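You operate a simulated robot arm through the tools that you are given. There is no shell and no other tool.

Carry out the task below with a simulated two-armed robot. There is one attempt and no reset: what you move stays moved.

Task
Cap the red can, push it back and wipe up the oil.
Fine: cap screwed home, can slid back by the board; use the yellow cloth and put it back; the other can stays. What is to be rubbed or washed off counts as gone when no trace of it is left.

Only the result counts: the job must be done as asked and must still hold three seconds after the hand-in. Knocking over, shifting, dropping, spilling or breaking anything else fails it. Lids that push on must go on centred and level and be pressed home; caps that screw on are set level and turned clockwise until they are tight. Flat cloth is picked up by pressing the open fingertips on it (5 to 10 N) and closing them slowly along it; thin cloth reads only 2 to 8 mm in the jaws.

Robot
Two 7-joint arms with two-finger parallel grippers on one trunk that stands fixed in place. Base frame: the origin is at the foot of the trunk, x ahead of it, y to its left, z up. Readings come in cm, degrees, newtons and seconds.
The left shoulder is at [8, 13.1, 94.7], the right one opposite. With the tool pointing down near the work surface each hand reaches from about 40 to 86 cm from the base axis, measured 20 degrees to its own side. Payload 1.57 kg a hand.
Tool frame (each hand has its own): the origin (TCP) lies between the finger pads and is the grasp point; the fingertips stand 3 cm ahead of it; z points along the fingers, y is the line along which they close. Largest opening 11 cm; finger width 2.4, thickness 1.2; the body of the gripper, 4.8 by 11.2 cm, starts 7.8 cm behind the TCP.
Orientation is that of the tool frame in the base frame, as [roll, pitch, yaw] about the fixed x, y, z axes, in that order (R = Rz(yaw) Ry(pitch) Rx(roll)). With the fingers straight down and closing along the base's y, the tool's x points along the base's -x, its y along +y and its z along -z.

Tools
- The arms move only by the tool servo_tool. It takes "left_deltas", "right_deltas" or both (then of equal length, played together; a hand with none holds still); each is a list that holds one entry, the list of rows, each a list of 6 numbers: the shift along the base's x, y, z in cm, then the turn, a rotation vector about the base's x, y, z in degrees. In form: [[[dx, dy, dz, wx, wy, wz], ...]]. A call has 1 to 20 rows; each row is the pose to reach, as a shift and turn from the pose commanded when the call began. "left_claw" and "right_claw" are, for a hand that has rows, the gripper command, from -1 (shut) to 1 (fully open), values between in proportion, set as the call begins (left out, the last holds). A row lasts 0.2 s, in which the tool goes at most 5 cm and 8.6 degrees; a call with a longer step from one row to the next is refused whole, and so is a gripper value outside its range. Where a pose cannot be reached the arm comes as near as it can. A force on the tool above 40 N (or 10 N above the force at the start of the call, whichever is more), or a blocked arm, ends the call early, and 0.2 s more pass. The fingers move at their own pace (about 10.8 cm/s each) and stop on an object; they squeeze with about 33 N. The grip force told is the motor's: it shows also when the fingers shut on nothing. Time passes only in rows, and 0.2 s behind the last, so rows that repeat a pose let the fingers close. The reply holds the time, the measured pose of the TCP, the force on the tool along the base axes, the opening and the grip force, in the units named above and with some noise, with the torque about the TCP (base axes, N m) and any sound that the robot's microphone picked up, and new pictures: "views" is both (left out), scene, wrist or none (wrist: the cameras of the hands that moved).
- Cameras (640 x 400 px; columns grow to the right, rows downward): "scene" is now at [-5.38, -2.07, 142]; the picture's right is [-0.23, -0.97, 0.00], its down [-0.52, 0.12, -0.84] and it looks along [0.82, -0.19, -0.54] (base axes); focal length 347 px, centre (320, 200). "left" rides on the left gripper at [7, -1.6, -14.1] in its tool frame; the picture's right is [0.23, 0.97, 0.00], its down [-0.86, 0.20, -0.48] and it looks along [-0.47, 0.11, 0.88] (tool axes); focal length 222 px, centre (320, 200). "right" rides on the right gripper at [7, 1.6, -14.1] in its tool frame; the picture's right is [-0.23, 0.97, 0.00], its down [-0.86, -0.20, -0.48] and it looks along [-0.47, -0.11, 0.88] (tool axes); focal length 222 px, centre (320, 200). There is no depth. A picture from a camera that has moved, and an enlarged one, comes with that camera's place and axes in the base frame and with its lens.
- turn_head(pan, tilt): turns the head with the scene camera to pan (to the left, within 109 degrees either way) and tilt (down, from -29 to 69), counted from straight ahead of the robot. It gives what a move gives, and a new picture of the scene camera.
- close_up(camera, box): a new picture of the part [left, top, right, bottom] of that camera's present view, enlarged. It takes no simulated time.
- hand_in(): hands the job in; it is judged then, once.

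Places have to be worked out from the pictures, the camera data and where the tool is seen. Open the grippers and draw the arms clear of the work before you hand the job in, unless the task says otherwise.

The tools are called after "Request:" as name(argument=value, ...) on one line, values as JSON. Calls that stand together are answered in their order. servo_tool: Moves the arms, as the interface text tells. Its arguments: {"type":"object","properties":{"left_deltas":{"type":"array","items":{"type":"array","items":{"type":"array","items":{"type":"number"}}}},"left_claw":{"type":"number"},"right_deltas":{"type":"array","items":{"type":"array","items":{"type":"array","items":{"type":"number"}}}},"right_claw":{"type":"number"},"views":{"type":"string","enum":["both","scene","wrist","none"]}},"required":[]} The other tools are called the same way: turn_head (pan, tilt) turns the head that bears the scene camera; close_up (camera, box) takes an enlarged picture of a part of a camera's view; hand_in () hands the job in.

At the start:

```text
time_s: 0.0
left_tcp_pos: [54.25, 18.14, 115.58]
left_tool_rot: [-179.9, 0.0, 179.9]
left_contact_force: [-0.8, 0.1, 1.5]
left_moment: [0.04, 0.0, -0.03]
left_finger_gap: 11.01
left_gripper_force: 0.1
right_tcp_pos: [28.88, -20.44, 114.93]
right_tool_rot: [180.0, 0.0, -179.9]
right_contact_force: [0.0, 0.5, 0.0]
right_moment: [-0.02, 0.06, 0.01]
right_finger_gap: 11.0
right_gripper_force: 0.1
head pan, tilt: [-13.3, 32.6]
```

scene: 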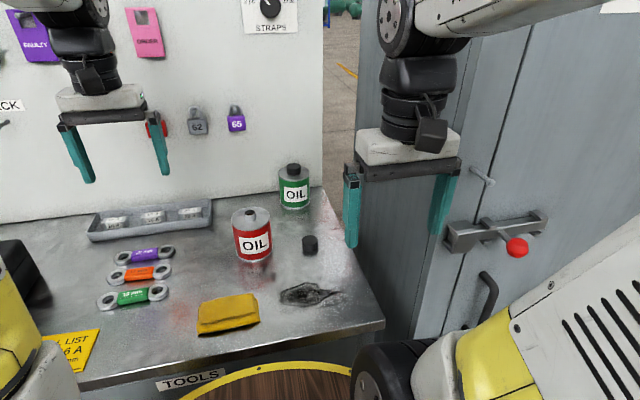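
right: 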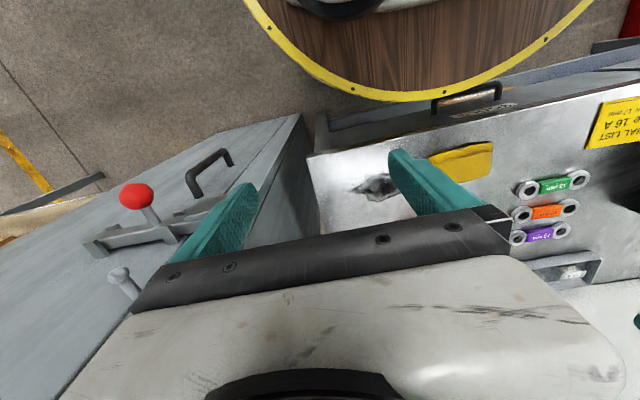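
left: 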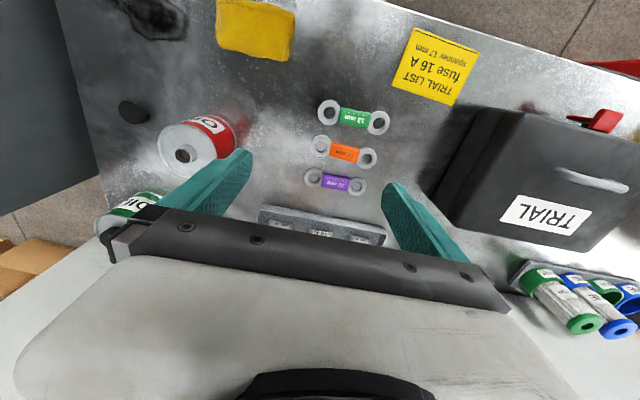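

The scene shows the red can (uncapped), the black cap to its right, the folded yellow cloth and an oil stain. I'll take enlarged views to work out positions.

Request:
close_up(camera="scene", box=[180, 150, 400, 350])

Request:
close_up(camera="left", box=[80, 0, 320, 220])

Request:
close_up(camera="scene", box=[220, 150, 340, 270])

```text
2.00 times, centred on (290, 250) of scene
camera zoom: at [-5.38, -2.07, 142.0], right [-0.23, -0.97, 0.0], down [-0.52, 0.12, -0.84], along [0.82, -0.19, -0.54], focal length 693 px, centre (380, 100)
```

zoom: 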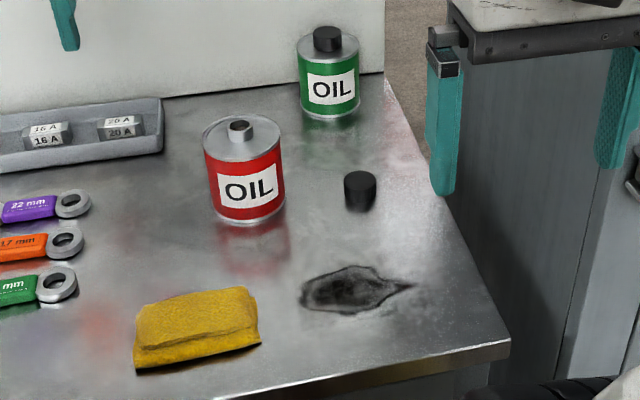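

```text
1.82 times, centred on (200, 110) of left
camera zoom: at [47.32, 16.39, 129.88], right [-0.23, 0.97, 0.0], down [0.86, 0.2, 0.48], along [0.47, 0.11, -0.88], focal length 404 px, centre (538, 364)
```

zoom: 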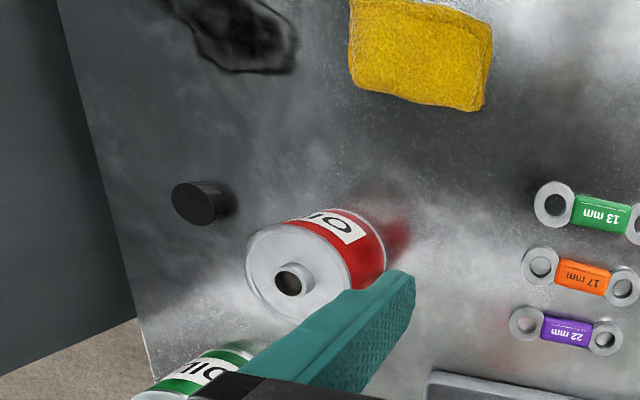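

```text
3.33 times, centred on (280, 210) of scene
camera zoom: at [-5.38, -2.07, 142.0], right [-0.23, -0.97, 0.0], down [-0.52, 0.12, -0.84], along [0.82, -0.19, -0.54], focal length 1155 px, centre (453, 167)
```

zoom: 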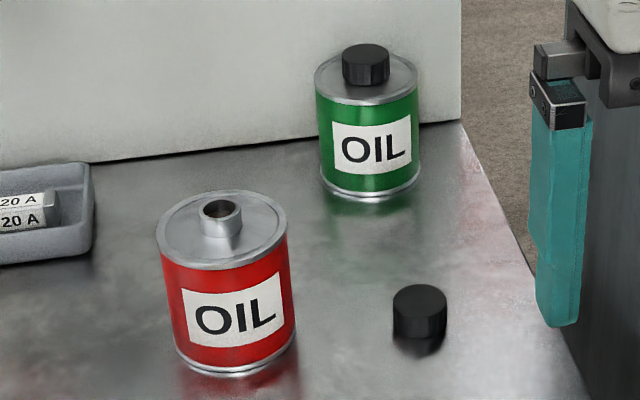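

From two views I triangulate the red can's neck at about (61.7, -1.6, 96.8), the cap at about (59.8, -15, 86.7), and the table at z≈85.6. I'll turn the head to check how close the cabinet is on the right before I move anything.

Request:
turn_head(pan=-40, tilt=35)

```text
time_s: 0.9
left_tcp_pos: [54.35, 18.09, 115.56]
left_tool_rot: [180.0, 0.0, -180.0]
left_contact_force: [0.8, 0.4, -0.3]
left_moment: [0.0, 0.01, -0.02]
left_finger_gap: 10.99
left_gripper_force: 0.1
right_tcp_pos: [28.87, -20.57, 114.81]
right_tool_rot: [-180.0, 0.1, -180.0]
right_contact_force: [-0.4, 0.3, 0.1]
right_moment: [-0.03, 0.04, -0.01]
right_finger_gap: 11.0
right_gripper_force: 0.0
head pan, tilt: [-40.0, 35.0]
```

scene: 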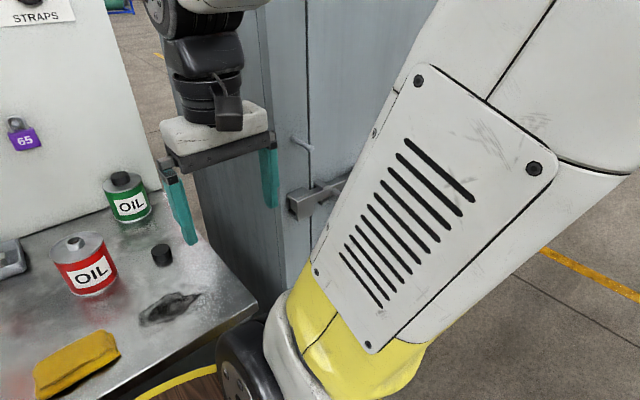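

The cabinet stands just right of the table (near face about y≈-27), so I'll use the left hand for the cap and keep the right arm back. I'll turn the head back to the work and bring the left hand high above the cap.

Request:
turn_head(pan=-10, tilt=40)

Request:
servo_tool(left_deltas=[[[0.5, -3.3, -0.5, 0, 0, 0], [1.1, -6.6, -1, 0, 0, 0], [1.6, -10, -1.5, 0, 0, 0], [2.2, -13.2, -2, 0, 0, 0], [2.8, -16.5, -3, 0, 0, 0], [3.3, -20, -4, 0, 0, 0], [3.9, -23, -5, 0, 0, 0], [4.4, -26.5, -6, 0, 0, 0], [5, -30, -8, 0, 0, 0], [5.5, -33, -10, 0, 0, 0]]], left_claw=1, views="both")

```text
time_s: 1.9
left_tcp_pos: [54.2, 18.07, 115.68]
left_tool_rot: [180.0, 0.1, -180.0]
left_contact_force: [0.0, 0.3, 0.2]
left_moment: [-0.01, 0.0, 0.01]
left_finger_gap: 10.99
left_gripper_force: 0.1
right_tcp_pos: [28.86, -20.57, 114.96]
right_tool_rot: [-179.9, 0.0, 180.0]
right_contact_force: [-0.6, 0.8, -0.7]
right_moment: [-0.01, -0.02, -0.03]
right_finger_gap: 11.01
right_gripper_force: 0.0
head pan, tilt: [-10.0, 40.0]
```

scene: 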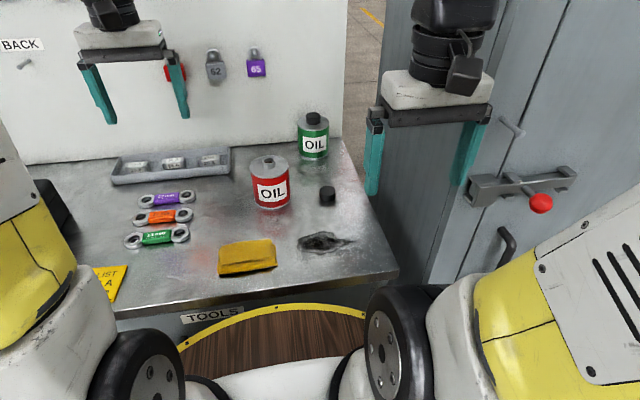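

```text
time_s: 4.1
left_tcp_pos: [60.25, -14.87, 105.56]
left_tool_rot: [180.0, 0.0, -180.0]
left_contact_force: [-0.1, 1.0, -0.7]
left_moment: [0.0, -0.03, 0.0]
left_finger_gap: 10.99
left_gripper_force: 0.0
right_tcp_pos: [28.95, -20.41, 115.02]
right_tool_rot: [-179.9, 0.1, -179.9]
right_contact_force: [-0.5, 0.7, 0.4]
right_moment: [-0.05, -0.03, 0.01]
right_finger_gap: 11.02
right_gripper_force: 0.1
head pan, tilt: [-10.0, 40.0]
camera left: at [53.26, -16.53, 119.81], right [-0.23, 0.97, 0.0], down [0.85, 0.2, 0.48], along [0.47, 0.11, -0.88], focal length 222 px, centre (320, 200)
```

scene: 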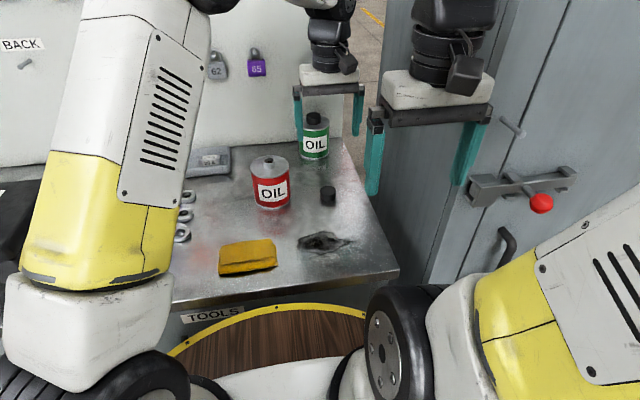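
left: 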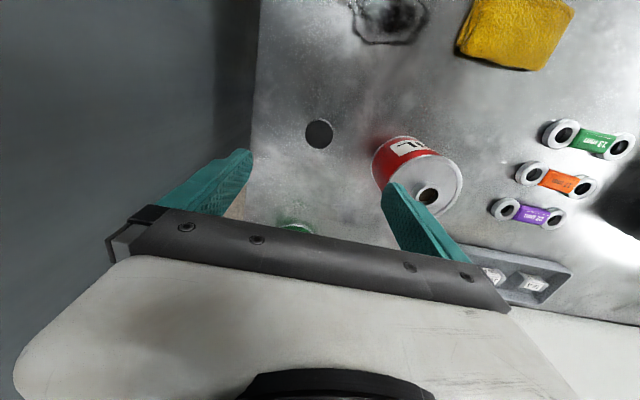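

The cap lies at about (60, -15). Taking close-ups to refine the cap's position and height before descending.

Request:
close_up(camera="scene", box=[240, 140, 360, 215])

Request:
close_up(camera="left", box=[260, 90, 480, 230])

```text
5.33 times, centred on (300, 178) of scene
camera zoom: at [-5.72, -1.46, 140.87], right [-0.17, -0.98, 0.0], down [-0.63, 0.11, -0.77], along [0.75, -0.13, -0.64], focal length 1849 px, centre (427, 320)
```

zoom: 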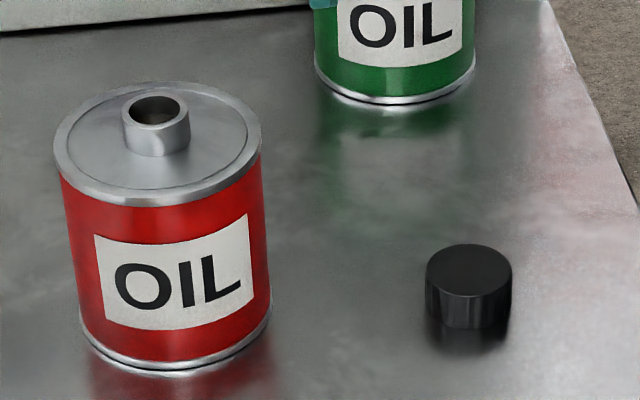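

```text
2.86 times, centred on (370, 160) of left
camera zoom: at [53.26, -16.53, 119.81], right [-0.23, 0.97, 0.0], down [0.85, 0.2, 0.48], along [0.47, 0.11, -0.88], focal length 635 px, centre (177, 314)
```

zoom: 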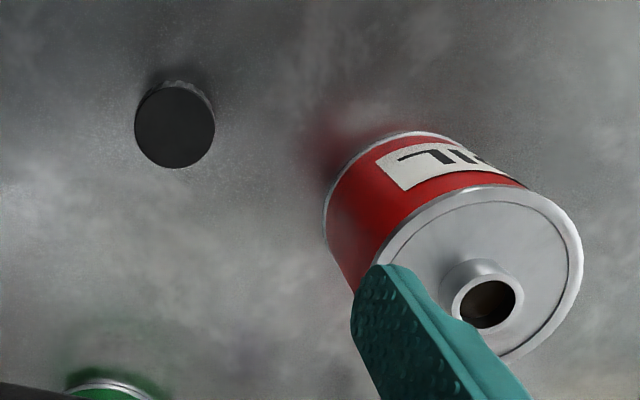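

Cap estimated at (59.9, -15.0), diameter 3.9 and height about 2.0; can neck at (61.9, -1.57) with top z≈96.75. Descending part of the way over the cap, then checking alignment.

Request:
servo_tool(left_deltas=[[[0, 0, -3, 0, 0, 0], [0, 0, -6, 0, 0, 0], [0, 0, -9, 0, 0, 0], [0, 0, -12, 0, 0, 0], [0, 0, -12, 0, 0, 0]]], left_claw=0.0, views="both")

```text
time_s: 5.3
left_tcp_pos: [59.8, -15.08, 93.79]
left_tool_rot: [179.9, 0.1, 180.0]
left_contact_force: [-0.7, 0.1, 0.8]
left_moment: [0.0, 0.0, 0.0]
left_finger_gap: 5.52
left_gripper_force: 0.1
right_tcp_pos: [28.94, -20.6, 114.91]
right_tool_rot: [180.0, 0.0, 180.0]
right_contact_force: [-0.1, -0.2, 0.0]
right_moment: [-0.01, -0.02, -0.04]
right_finger_gap: 11.01
right_gripper_force: 0.1
head pan, tilt: [-10.0, 40.0]
camera left: at [52.95, -16.72, 107.92], right [-0.23, 0.97, 0.0], down [0.86, 0.2, 0.48], along [0.47, 0.11, -0.88], focal length 222 px, centre (320, 200)
```

scene: 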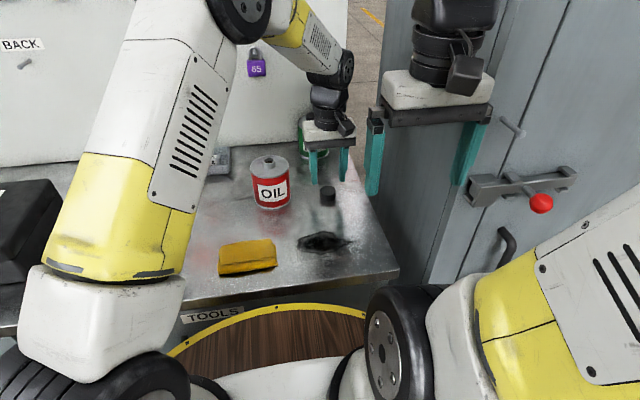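
left: 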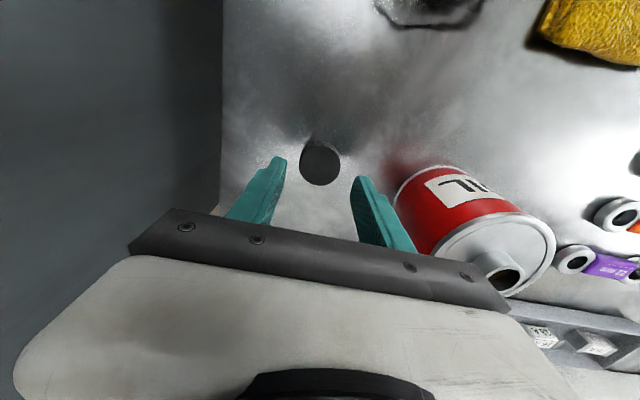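

Aligned: TCP at (59.8, -15.08) and the cap computes to (59.8, -15.04). Descending so the fingertips straddle the cap.

Request:
servo_tool(left_deltas=[[[0.05, 0.05, -1.5, 0, 0, 0], [0.05, 0.05, -3, 0, 0, 0], [0.05, 0.05, -4.3, 0, 0, 0], [0.05, 0.05, -4.3, 0, 0, 0]]], left_claw=0.0, views="both")

Request:
close_up(camera="scene", box=[280, 140, 380, 215])

```text
time_s: 6.3
left_tcp_pos: [59.85, -14.9, 89.22]
left_tool_rot: [180.0, 0.0, 179.9]
left_contact_force: [0.5, 0.0, 0.4]
left_moment: [0.02, 0.03, 0.03]
left_finger_gap: 5.51
left_gripper_force: 0.1
right_tcp_pos: [28.96, -20.52, 114.94]
right_tool_rot: [179.9, 0.0, -180.0]
right_contact_force: [0.2, 0.8, 0.0]
right_moment: [0.02, -0.03, 0.0]
right_finger_gap: 11.0
right_gripper_force: 0.0
head pan, tilt: [-10.0, 40.0]
camera left: at [52.94, -16.61, 103.46], right [-0.23, 0.97, 0.0], down [0.86, 0.2, 0.48], along [0.47, 0.11, -0.88], focal length 222 px, centre (320, 200)
```

scene: 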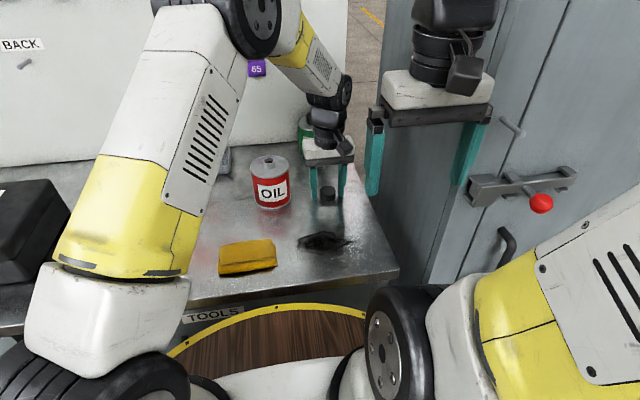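
left: 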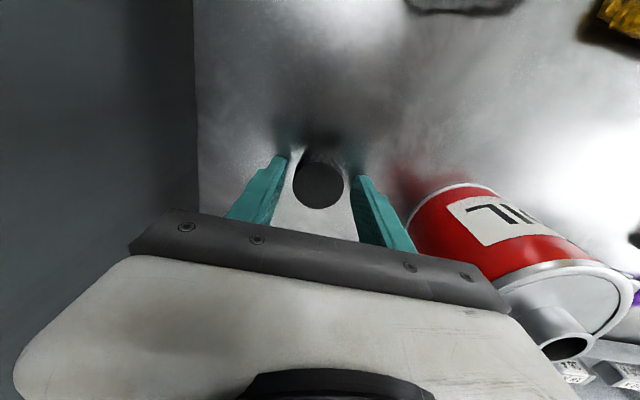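

```text
5.33 times, centred on (330, 178) of scene
camera zoom: at [-5.7, -1.49, 140.88], right [-0.17, -0.98, 0.0], down [-0.63, 0.11, -0.77], along [0.75, -0.13, -0.64], focal length 1849 px, centre (267, 320)
```

zoom: 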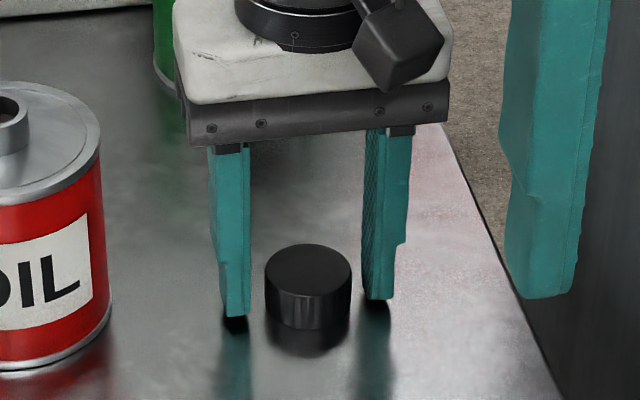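

The fingers straddle the cap evenly with tips just above the table. Closing on it.

Request:
servo_tool(left_deltas=[[[0, 0, 0, 0, 0, 0], [0, 0, 0, 0, 0, 0], [0, 0, 0, 0, 0, 0]]], left_claw=-1, views="none")

Request:
close_up(camera="scene", box=[280, 140, 380, 215])

```text
time_s: 7.1
left_tcp_pos: [59.82, -14.9, 89.3]
left_tool_rot: [179.9, 0.0, 179.9]
left_contact_force: [-0.1, -0.3, -0.8]
left_moment: [-0.01, 0.0, 0.0]
left_finger_gap: 3.9
left_gripper_force: 33.1
right_tcp_pos: [28.94, -20.61, 114.86]
right_tool_rot: [180.0, 0.0, 180.0]
right_contact_force: [-1.1, 0.4, -0.3]
right_moment: [-0.03, 0.0, 0.0]
right_finger_gap: 11.03
right_gripper_force: 0.0
head pan, tilt: [-10.0, 40.0]
```

```text
5.33 times, centred on (330, 178) of scene
camera zoom: at [-5.7, -1.49, 140.88], right [-0.17, -0.98, 0.0], down [-0.63, 0.11, -0.77], along [0.75, -0.13, -0.64], focal length 1849 px, centre (267, 320)
```

zoom: 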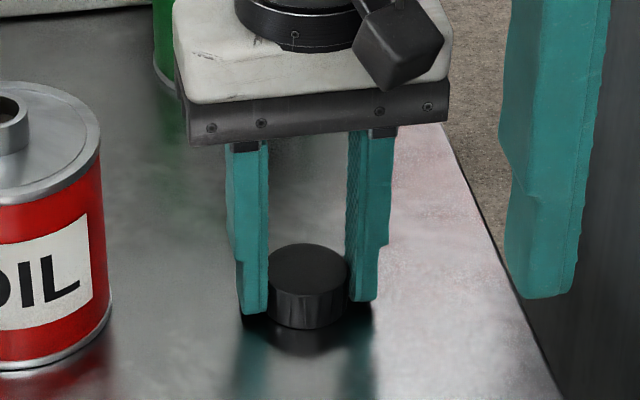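

Gripped at 3.9 cm. Lifting the cap and carrying it above the can's neck, well clear.

Request:
servo_tool(left_deltas=[[[0, 0, 3, 0, 0, 0], [0, 0, 7, 0, 0, 0], [0, 0, 11, 0, 0, 0], [0, 0, 15, 0, 0, 0], [0.7, 4.5, 16, 0, 0, 0], [1.4, 9, 16, 0, 0, 0], [2.05, 13.4, 16, 0, 0, 0], [2.05, 13.4, 16, 0, 0, 0], [2.05, 13.4, 16, 0, 0, 0]]], left_claw=-1, views="both")

Request:
close_up(camera="scene", box=[220, 110, 340, 215])

Request:
close_up(camera="left", box=[200, 100, 440, 260])

```text
time_s: 9.1
left_tcp_pos: [62.07, -1.59, 105.41]
left_tool_rot: [180.0, 0.0, -179.9]
left_contact_force: [-0.9, -0.6, 0.8]
left_moment: [-0.02, 0.01, -0.01]
left_finger_gap: 3.9
left_gripper_force: 32.9
right_tcp_pos: [28.89, -20.48, 114.84]
right_tool_rot: [-179.9, 0.0, -180.0]
right_contact_force: [-0.3, 0.0, 0.2]
right_moment: [0.01, -0.03, -0.01]
right_finger_gap: 11.0
right_gripper_force: 0.1
head pan, tilt: [-10.0, 40.0]
camera left: at [55.18, -3.26, 119.7], right [-0.23, 0.97, 0.0], down [0.86, 0.2, 0.48], along [0.47, 0.11, -0.88], focal length 222 px, centre (320, 200)
```

scene: 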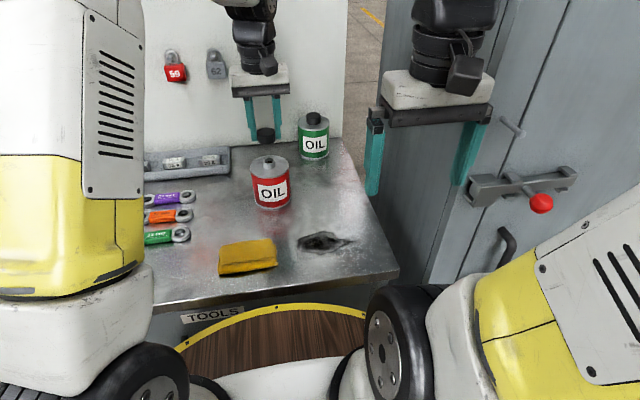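
left: 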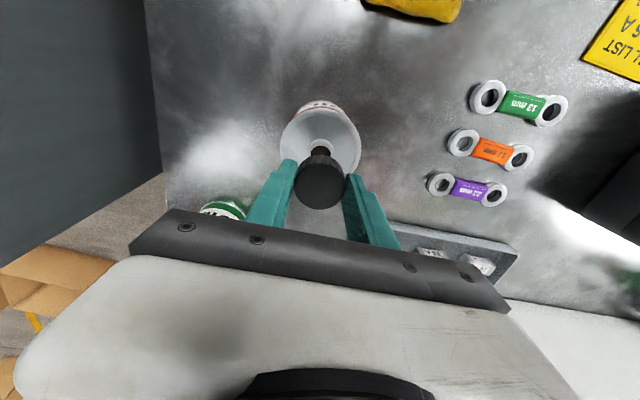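

```text
3.81 times, centred on (280, 162) of scene
camera zoom: at [-5.7, -1.49, 140.88], right [-0.17, -0.98, 0.0], down [-0.63, 0.11, -0.77], along [0.75, -0.13, -0.64], focal length 1320 px, centre (472, 343)
```

zoom: 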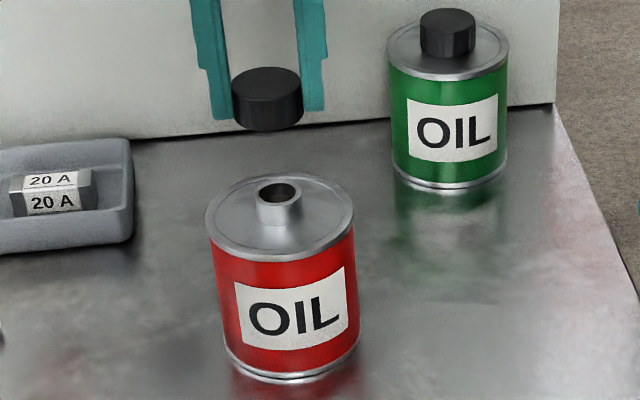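

```text
2.50 times, centred on (320, 180) of left
camera zoom: at [55.18, -3.26, 119.7], right [-0.23, 0.97, 0.0], down [0.86, 0.2, 0.48], along [0.47, 0.11, -0.88], focal length 555 px, centre (320, 250)
```

zoom: 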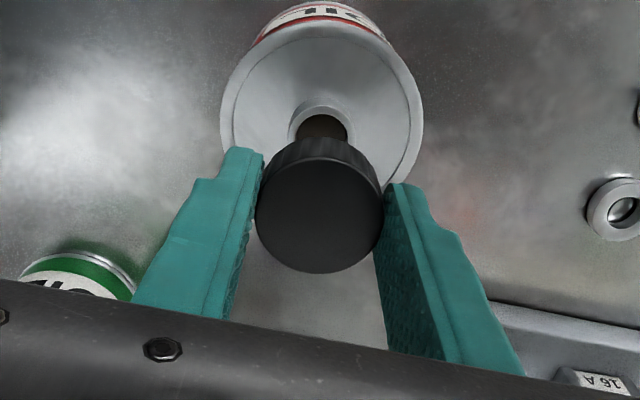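

The cap hangs level, coaxial with the neck at about (62.0, -1.6). I'll pre-rotate the hand counter-clockwise up here so there is room for a long clockwise turn.

Request:
servo_tool(left_deltas=[[[0, 0, 0, 0, 0, 8], [0, 0, 0, 0, 0, 16], [0, 0, 0, 0, 0, 24], [0, 0, 0, 0, 0, 32], [0, 0, 0, 0, 0, 40], [0, 0, 0, 0, 0, 48], [0, 0, 0, 0, 0, 56], [0, 0, 0, 0, 0, 64], [0, 0, 0, 0, 0, 72], [0, 0, 0, 0, 0, 80], [0, 0, 0, 0, 0, 80]]], left_claw=-1, views="both")

Request:
close_up(camera="scene", box=[220, 110, 340, 215])

```text
time_s: 11.5
left_tcp_pos: [61.7, -1.48, 105.3]
left_tool_rot: [180.0, 0.0, -99.9]
left_contact_force: [-0.4, -1.3, 0.1]
left_moment: [0.01, 0.0, 0.02]
left_finger_gap: 3.93
left_gripper_force: 33.2
right_tcp_pos: [28.97, -20.46, 114.94]
right_tool_rot: [180.0, 0.0, -180.0]
right_contact_force: [-0.3, 0.1, 0.1]
right_moment: [0.0, 0.0, 0.02]
right_finger_gap: 11.0
right_gripper_force: 0.0
head pan, tilt: [-10.0, 40.0]
camera left: at [62.22, -8.69, 119.64], right [-1.0, -0.06, 0.0], down [-0.05, 0.88, 0.48], along [-0.03, 0.48, -0.88], focal length 222 px, centre (320, 200)
```

scene: 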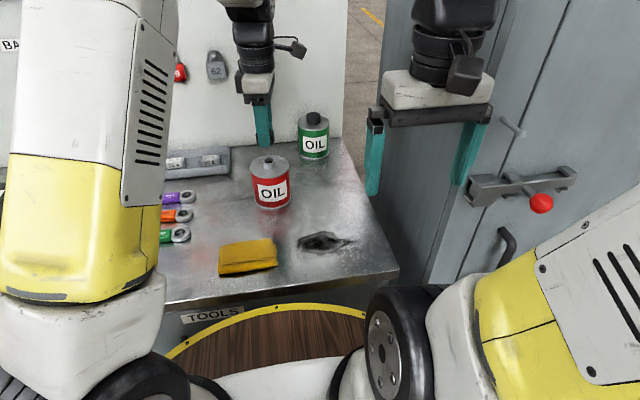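
left: 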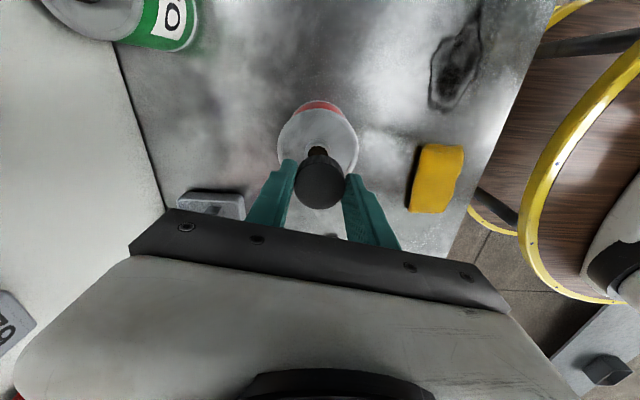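

```text
3.81 times, centred on (280, 162) of scene
camera zoom: at [-5.7, -1.49, 140.88], right [-0.17, -0.98, 0.0], down [-0.63, 0.11, -0.77], along [0.75, -0.13, -0.64], focal length 1320 px, centre (472, 343)
```

zoom: 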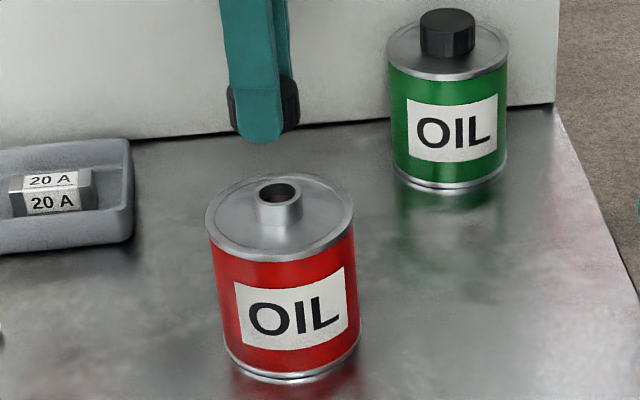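

The +80° turn worked. Checking coaxiality from this new angle with an enlarged wrist view.

Request:
close_up(camera="left", box=[220, 80, 420, 230])

Request:
servo_tool(left_deltas=[[[0, 0, 0, 0, 0, 0], [0, 0, 0, 0, 0, 0]]], views="none")

```text
2.67 times, centred on (320, 155) of left
camera zoom: at [62.22, -8.69, 119.64], right [-1.0, -0.06, 0.0], down [-0.05, 0.88, 0.48], along [-0.03, 0.48, -0.88], focal length 592 px, centre (320, 320)
```

zoom: 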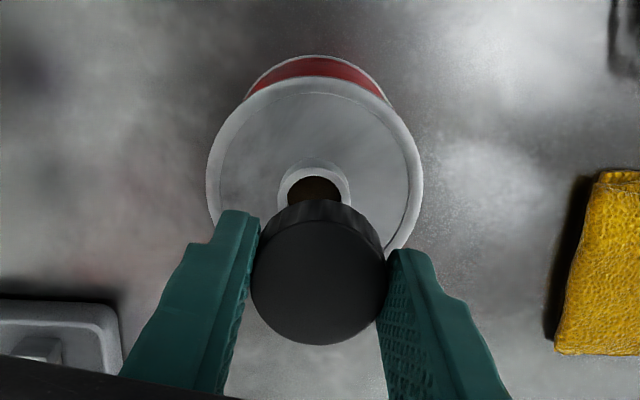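

```text
time_s: 12.1
left_tcp_pos: [61.77, -1.47, 105.44]
left_tool_rot: [-180.0, -0.1, -100.0]
left_contact_force: [-0.4, -0.5, 1.2]
left_moment: [-0.04, -0.06, 0.0]
left_finger_gap: 3.9
left_gripper_force: 33.3
right_tcp_pos: [28.89, -20.5, 114.87]
right_tool_rot: [180.0, 0.0, -180.0]
right_contact_force: [-0.2, -1.0, -0.3]
right_moment: [0.0, 0.0, -0.03]
right_finger_gap: 10.97
right_gripper_force: 0.1
head pan, tilt: [-10.0, 40.0]
```

The neck reads (62.0, -1.5) while the TCP has drifted to (61.75, -1.47), so I'll shift by +0.2 x and descend to just above the neck.

Request:
servo_tool(left_deltas=[[[0.2, -0.08, -1.5, 0, 0, 0], [0.2, -0.08, -3, 0, 0, 0], [0.2, -0.08, -4.3, 0, 0, 0], [0.2, -0.08, -4.3, 0, 0, 0], [0.2, -0.08, -4.3, 0, 0, 0]]], left_claw=-1, views="wrist")

Request:
close_up(camera="scene", box=[220, 110, 340, 215])

Request:
close_up(camera="left", box=[220, 80, 420, 230])

```text
time_s: 13.3
left_tcp_pos: [62.0, -1.49, 101.19]
left_tool_rot: [-180.0, 0.0, -99.9]
left_contact_force: [0.2, 0.3, -0.3]
left_moment: [0.01, 0.03, -0.01]
left_finger_gap: 3.92
left_gripper_force: 32.8
right_tcp_pos: [29.0, -20.46, 114.92]
right_tool_rot: [-180.0, 0.0, -179.9]
right_contact_force: [-0.4, 0.1, 0.5]
right_moment: [0.0, -0.01, 0.04]
right_finger_gap: 11.0
right_gripper_force: 0.2
head pan, tilt: [-10.0, 40.0]
camera left: at [62.49, -8.75, 115.4], right [-1.0, -0.05, 0.0], down [-0.05, 0.88, 0.48], along [-0.03, 0.48, -0.88], focal length 222 px, centre (320, 200)
```

left: 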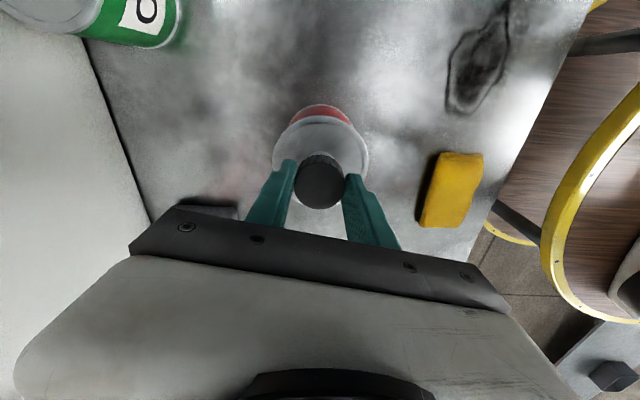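

```text
3.81 times, centred on (280, 162) of scene
camera zoom: at [-5.7, -1.49, 140.88], right [-0.17, -0.98, 0.0], down [-0.63, 0.11, -0.77], along [0.75, -0.13, -0.64], focal length 1320 px, centre (472, 343)
```

zoom: 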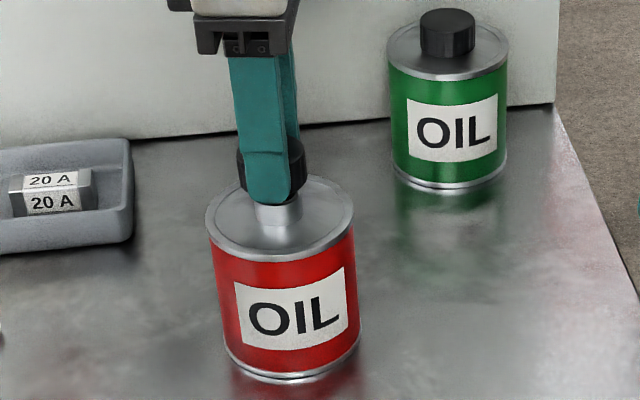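

```text
2.67 times, centred on (320, 155) of left
camera zoom: at [62.49, -8.75, 115.4], right [-1.0, -0.05, 0.0], down [-0.05, 0.88, 0.48], along [-0.03, 0.48, -0.88], focal length 592 px, centre (320, 320)
```

zoom: 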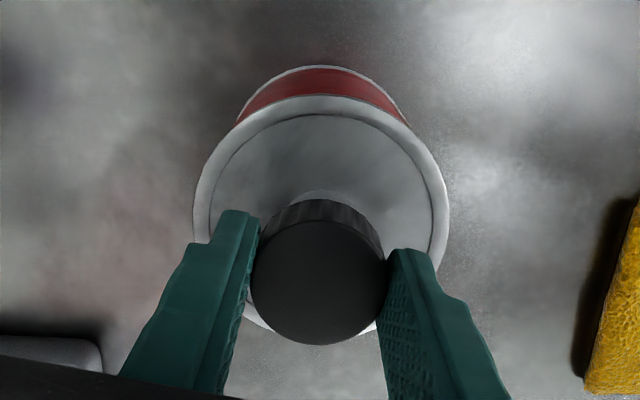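

Cap and neck look coaxial in both views, with the cap bottom just above the neck. Lowering gently to make contact while watching the force.

Request:
servo_tool(left_deltas=[[[0, 0, -0.3, 0, 0, 0], [0, 0, -0.6, 0, 0, 0], [0, 0, -0.9, 0, 0, 0], [0, 0, -0.9, 0, 0, 0]]], left_claw=-1, views="none")

Request:
close_up(camera="scene", box=[220, 110, 340, 215])

```text
time_s: 14.3
left_tcp_pos: [62.05, -1.6, 100.26]
left_tool_rot: [179.9, 0.0, -99.9]
left_contact_force: [0.8, -0.2, -0.3]
left_moment: [-0.03, 0.0, -0.01]
left_finger_gap: 3.89
left_gripper_force: 33.3
right_tcp_pos: [28.96, -20.51, 114.88]
right_tool_rot: [-179.9, 0.0, -180.0]
right_contact_force: [0.2, 0.0, -0.1]
right_moment: [0.01, 0.0, 0.0]
right_finger_gap: 11.03
right_gripper_force: 0.0
head pan, tilt: [-10.0, 40.0]
```

```text
3.81 times, centred on (280, 162) of scene
camera zoom: at [-5.7, -1.49, 140.88], right [-0.17, -0.98, 0.0], down [-0.63, 0.11, -0.77], along [0.75, -0.13, -0.64], focal length 1320 px, centre (472, 343)
```

zoom: 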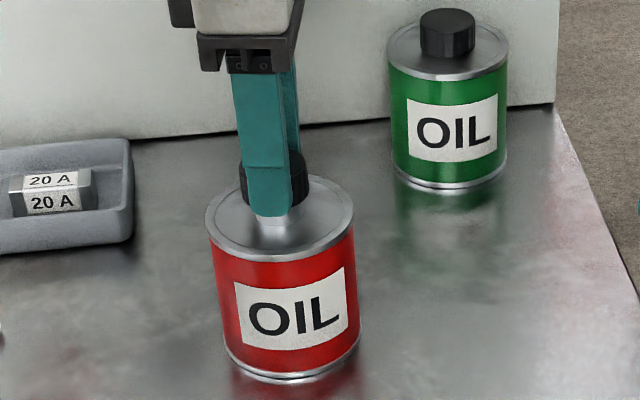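

No contact force yet at TCP z=100.26. Lowering further in small steps.

Request:
servo_tool(left_deltas=[[[0, 0, -0.2, 0, 0, 0], [0, 0, -0.4, 0, 0, 0], [0, 0, -0.6, 0, 0, 0], [0, 0, -0.6, 0, 0, 0]]], left_claw=-1, views="none")

Request:
close_up(camera="scene", box=[220, 110, 340, 215])

```text
time_s: 15.3
left_tcp_pos: [62.07, -1.57, 99.58]
left_tool_rot: [-180.0, 0.0, -100.0]
left_contact_force: [-0.1, 0.7, 0.0]
left_moment: [-0.03, 0.03, 0.02]
left_finger_gap: 3.91
left_gripper_force: 32.8
right_tcp_pos: [28.79, -20.54, 114.87]
right_tool_rot: [-180.0, 0.0, -180.0]
right_contact_force: [-0.4, 0.4, 0.0]
right_moment: [-0.01, 0.01, -0.03]
right_finger_gap: 11.01
right_gripper_force: 0.0
head pan, tilt: [-10.0, 40.0]
```

```text
3.81 times, centred on (280, 162) of scene
camera zoom: at [-5.7, -1.49, 140.88], right [-0.17, -0.98, 0.0], down [-0.63, 0.11, -0.77], along [0.75, -0.13, -0.64], focal length 1320 px, centre (472, 343)
```

zoom: 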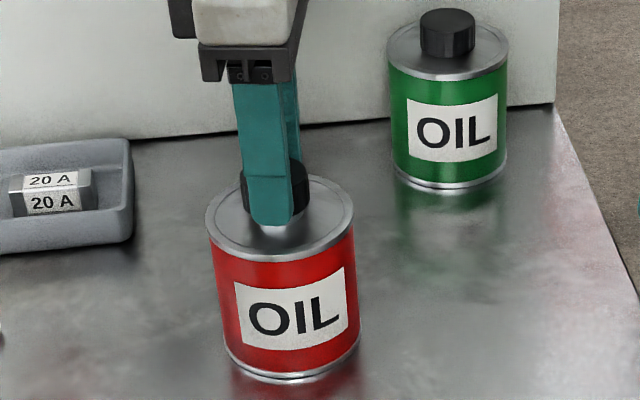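

The cap is sliding over the neck with no force. Continuing slowly until it meets resistance.

Request:
servo_tool(left_deltas=[[[0, 0, -0.15, 0, 0, 0], [0, 0, -0.3, 0, 0, 0], [0, 0, -0.3, 0, 0, 0]]], left_claw=-1, views="none")

Request:
close_up(camera="scene", box=[220, 110, 340, 215])

```text
time_s: 16.1
left_tcp_pos: [62.0, -1.54, 99.28]
left_tool_rot: [-179.9, 0.0, -100.0]
left_contact_force: [0.8, -0.7, -0.7]
left_moment: [0.0, 0.01, 0.02]
left_finger_gap: 3.89
left_gripper_force: 32.9
right_tcp_pos: [28.92, -20.53, 114.84]
right_tool_rot: [-180.0, 0.0, 179.9]
right_contact_force: [-0.2, -0.2, -0.1]
right_moment: [0.01, 0.0, -0.01]
right_finger_gap: 10.99
right_gripper_force: 0.1
head pan, tilt: [-10.0, 40.0]
```

```text
3.81 times, centred on (280, 162) of scene
camera zoom: at [-5.7, -1.49, 140.88], right [-0.17, -0.98, 0.0], down [-0.63, 0.11, -0.77], along [0.75, -0.13, -0.64], focal length 1320 px, centre (472, 343)
```

zoom: 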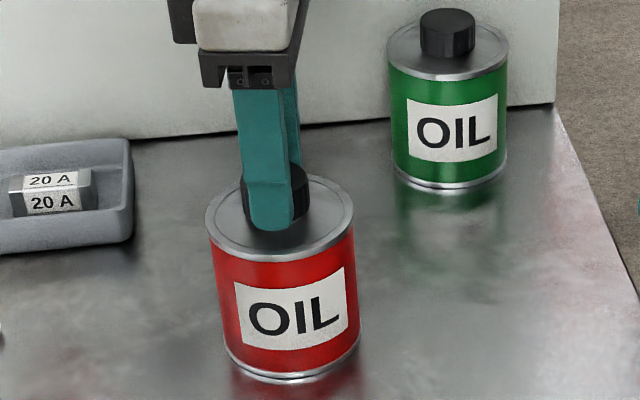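

Still free. Lowering a further small amount.

Request:
servo_tool(left_deltas=[[[0, 0, -0.1, 0, 0, 0], [0, 0, -0.2, 0, 0, 0], [0, 0, -0.2, 0, 0, 0]]], left_claw=-1, views="none")

Request:
servo_tool(left_deltas=[[[0, 0, -0.1, 0, 0, 0], [0, 0, -0.2, 0, 0, 0], [0, 0, -0.2, 0, 0, 0]]], left_claw=-1, views="none")

Request:
close_up(camera="scene", box=[220, 110, 340, 215])

```text
time_s: 16.9
left_tcp_pos: [61.94, -1.55, 99.17]
left_tool_rot: [-179.9, 0.0, -100.0]
left_contact_force: [1.2, -2.4, 4.0]
left_moment: [-0.08, -0.09, -0.02]
left_finger_gap: 3.91
left_gripper_force: 33.7
right_tcp_pos: [28.85, -20.57, 114.97]
right_tool_rot: [-179.9, 0.0, 180.0]
right_contact_force: [-0.5, 1.0, 0.2]
right_moment: [0.01, -0.01, 0.01]
right_finger_gap: 11.0
right_gripper_force: 0.0
head pan, tilt: [-10.0, 40.0]
```

```text
time_s: 17.7
left_tcp_pos: [61.85, -1.53, 99.1]
left_tool_rot: [-179.7, 0.0, -100.1]
left_contact_force: [2.0, -3.4, 29.0]
left_moment: [0.02, -0.02, -0.05]
left_finger_gap: 3.93
left_gripper_force: 33.3
right_tcp_pos: [28.9, -20.35, 114.82]
right_tool_rot: [180.0, -0.1, -179.9]
right_contact_force: [-0.1, 1.0, -0.2]
right_moment: [-0.01, 0.01, 0.04]
right_finger_gap: 11.0
right_gripper_force: 0.1
head pan, tilt: [-10.0, 40.0]
```

```text
3.81 times, centred on (280, 162) of scene
camera zoom: at [-5.77, -1.5, 140.87], right [-0.17, -0.98, 0.0], down [-0.63, 0.11, -0.77], along [0.75, -0.13, -0.64], focal length 1320 px, centre (472, 343)
```

zoom: 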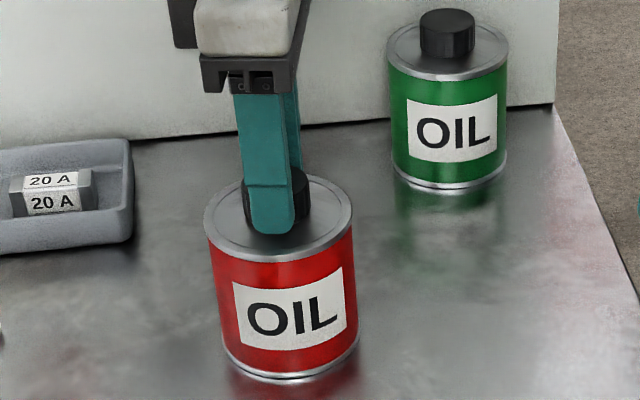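

Contact at TCP z≈99.15 with 29 N, so the cap sits on the thread. I'll ease off to a light push and start turning clockwise a little, watching torque and whether the can spins.

Request:
servo_tool(left_deltas=[[[0, 0, 0.14, 0, 0, 0], [0, 0, 0.14, 0, 0, -6], [0, 0, 0.13, 0, 0, -12], [0, 0, 0.12, 0, 0, -18], [0, 0, 0.11, 0, 0, -24], [0, 0, 0.1, 0, 0, -30], [0, 0, 0.1, 0, 0, -30]]], left_claw=-1, views="none")

Request:
close_up(camera="scene", box=[220, 110, 340, 215])

```text
time_s: 19.3
left_tcp_pos: [61.97, -1.49, 98.95]
left_tool_rot: [-179.9, 0.0, -130.1]
left_contact_force: [-5.8, -3.4, 27.1]
left_moment: [-0.11, 0.13, -0.02]
left_finger_gap: 3.9
left_gripper_force: 33.4
right_tcp_pos: [28.84, -20.56, 114.92]
right_tool_rot: [179.9, -0.1, 179.9]
right_contact_force: [-0.2, 0.1, 0.1]
right_moment: [0.0, -0.02, 0.01]
right_finger_gap: 10.99
right_gripper_force: 0.0
head pan, tilt: [-10.0, 40.0]
```

```text
3.81 times, centred on (280, 162) of scene
camera zoom: at [-5.81, -1.5, 140.87], right [-0.17, -0.98, 0.0], down [-0.63, 0.11, -0.77], along [0.75, -0.13, -0.64], focal length 1320 px, centre (472, 343)
```

zoom: 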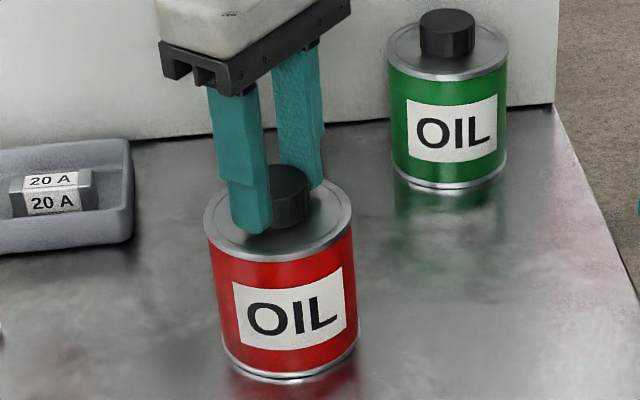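

The cap turned 30° without spinning the can. Continuing clockwise at the same height to see whether the thread draws the cap down.

Request:
servo_tool(left_deltas=[[[0, 0, 0.05, 0, 0, -7], [0, 0, 0.05, 0, 0, -14], [0, 0, 0.05, 0, 0, -21], [0, 0, 0.05, 0, 0, -28], [0, 0, 0.05, 0, 0, -35], [0, 0, 0.05, 0, 0, -42], [0, 0, 0.05, 0, 0, -49], [0, 0, 0.05, 0, 0, -56], [0, 0, 0.05, 0, 0, -56]]], left_claw=-1, views="none")

Request:
close_up(camera="scene", box=[220, 110, 340, 215])

```text
time_s: 21.3
left_tcp_pos: [62.05, -1.61, 99.03]
left_tool_rot: [-180.0, 0.0, 173.9]
left_contact_force: [1.2, 1.0, -1.3]
left_moment: [0.03, -0.01, 0.03]
left_finger_gap: 3.91
left_gripper_force: 33.2
right_tcp_pos: [28.86, -20.58, 114.82]
right_tool_rot: [-180.0, 0.0, 180.0]
right_contact_force: [-0.2, 0.2, -0.7]
right_moment: [-0.02, -0.03, -0.04]
right_finger_gap: 11.01
right_gripper_force: 0.1
head pan, tilt: [-10.0, 40.0]
```

```text
3.81 times, centred on (280, 162) of scene
camera zoom: at [-5.69, -1.48, 140.88], right [-0.17, -0.98, 0.0], down [-0.63, 0.11, -0.77], along [0.75, -0.13, -0.64], focal length 1320 px, centre (472, 343)
```

zoom: 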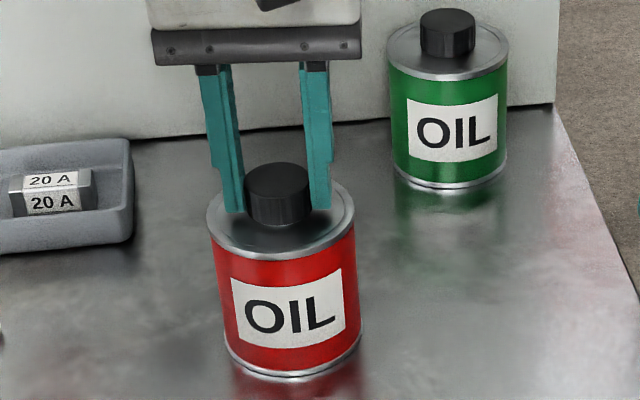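

Force dropped to zero, so the thread appears to be drawing the cap down. Continuing clockwise while following it down gently.

Request:
servo_tool(left_deltas=[[[0, 0, -0.03, 0, 0, 0], [0, 0, -0.05, 0, 0, -7], [0, 0, -0.06, 0, 0, -14], [0, 0, -0.07, 0, 0, -21], [0, 0, -0.08, 0, 0, -28], [0, 0, -0.09, 0, 0, -35], [0, 0, -0.1, 0, 0, -42], [0, 0, -0.11, 0, 0, -49], [0, 0, -0.12, 0, 0, -56], [0, 0, -0.12, 0, 0, -56]]], left_claw=-1, views="none")

Request:
close_up(camera="scene", box=[220, 110, 340, 215])

```text
time_s: 23.5
left_tcp_pos: [62.06, -1.47, 98.85]
left_tool_rot: [-180.0, 0.0, 117.9]
left_contact_force: [2.6, 2.4, 4.9]
left_moment: [0.11, -0.06, 0.02]
left_finger_gap: 3.89
left_gripper_force: 33.4
right_tcp_pos: [28.75, -20.56, 114.91]
right_tool_rot: [-180.0, 0.0, -180.0]
right_contact_force: [-1.1, 0.5, 0.8]
right_moment: [-0.01, 0.0, -0.04]
right_finger_gap: 11.0
right_gripper_force: 0.1
head pan, tilt: [-10.0, 40.0]
```

```text
3.81 times, centred on (280, 162) of scene
camera zoom: at [-5.71, -1.48, 140.88], right [-0.17, -0.98, 0.0], down [-0.63, 0.11, -0.77], along [0.75, -0.13, -0.64], focal length 1320 px, centre (472, 343)
```

zoom: 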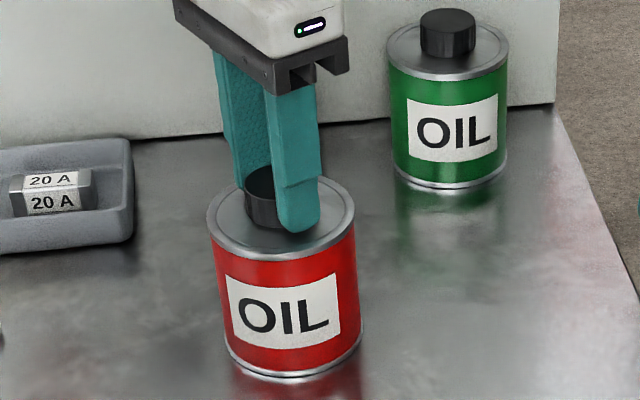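

The can label rotated a few degrees, so with light pressure the can drags along. I'll push down harder (about 20 N), which holds the can by table friction, and keep turning clockwise.

Request:
servo_tool(left_deltas=[[[0, 0, -0.12, 0, 0, 0], [0, 0, -0.13, 0, 0, -7], [0, 0, -0.14, 0, 0, -14], [0, 0, -0.15, 0, 0, -21], [0, 0, -0.16, 0, 0, -28], [0, 0, -0.17, 0, 0, -35], [0, 0, -0.18, 0, 0, -42], [0, 0, -0.18, 0, 0, -42]]], left_claw=-1, views="none")

Request:
close_up(camera="scene", box=[220, 110, 340, 215])

```text
time_s: 25.3
left_tcp_pos: [61.97, -1.76, 98.81]
left_tool_rot: [179.9, 0.1, 75.8]
left_contact_force: [4.0, -10.4, 16.8]
left_moment: [-0.64, -0.2, 0.01]
left_finger_gap: 3.92
left_gripper_force: 32.8
right_tcp_pos: [28.88, -20.58, 114.86]
right_tool_rot: [179.9, -0.1, 180.0]
right_contact_force: [0.4, 0.5, -0.5]
right_moment: [0.0, 0.04, 0.01]
right_finger_gap: 11.0
right_gripper_force: 0.1
head pan, tilt: [-10.0, 40.0]
```

```text
3.81 times, centred on (280, 162) of scene
camera zoom: at [-5.73, -1.54, 140.87], right [-0.17, -0.98, 0.0], down [-0.63, 0.11, -0.77], along [0.75, -0.13, -0.64], focal length 1320 px, centre (472, 343)
```

zoom: 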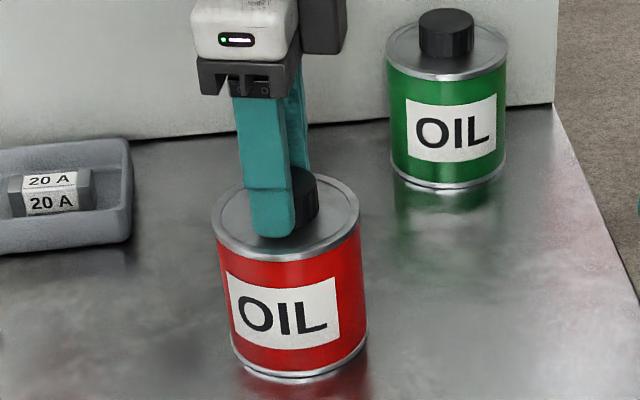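

The can has slid about 0.35 cm toward -y and there is a 10 N side load, so something is pushing off-axis. Looking closely before going on.

Request:
close_up(camera="left", box=[200, 70, 440, 240])

Request:
close_up(camera="scene", box=[240, 120, 310, 175])

Request:
close_up(camera="left", box=[0, 0, 640, 400])

```text
2.35 times, centred on (320, 155) of left
camera zoom: at [62.14, 5.31, 113.01], right [1.0, -0.02, 0.0], down [-0.02, -0.88, 0.48], along [-0.01, -0.48, -0.88], focal length 523 px, centre (320, 306)
```

zoom: 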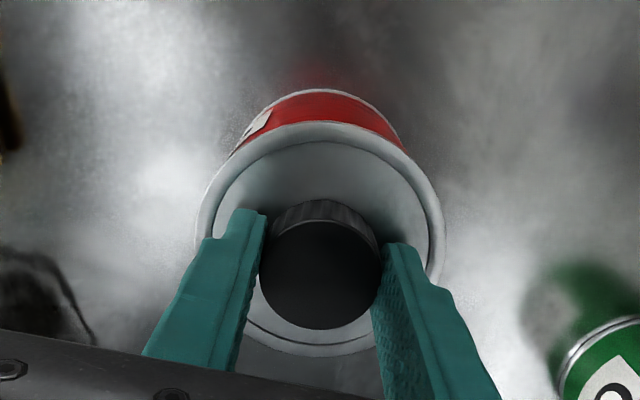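

```text
7.27 times, centred on (275, 148) of scene
camera zoom: at [-5.73, -1.54, 140.87], right [-0.17, -0.98, 0.0], down [-0.63, 0.11, -0.77], along [0.75, -0.13, -0.64], focal length 2521 px, centre (647, 582)
```

zoom: 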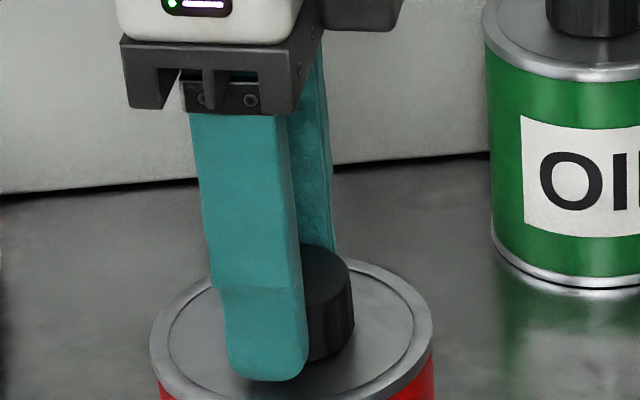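

```text
1.00 times, centred on (320, 200) of left (not enlarged: the box is as wide or as high as the picture)
camera zoom: at [62.14, 5.31, 113.01], right [1.0, -0.02, 0.0], down [-0.02, -0.88, 0.48], along [-0.01, -0.48, -0.88], focal length 222 px, centre (320, 200)
```

zoom: 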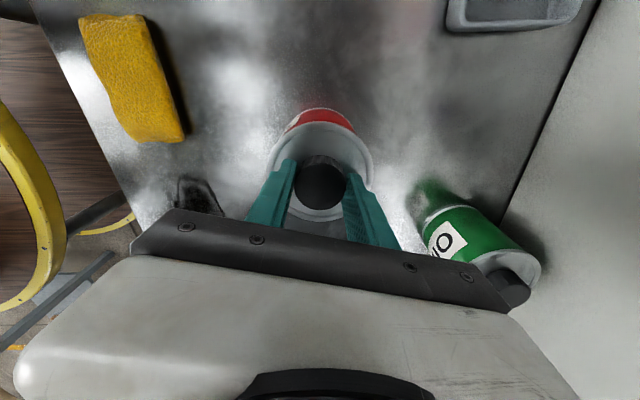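

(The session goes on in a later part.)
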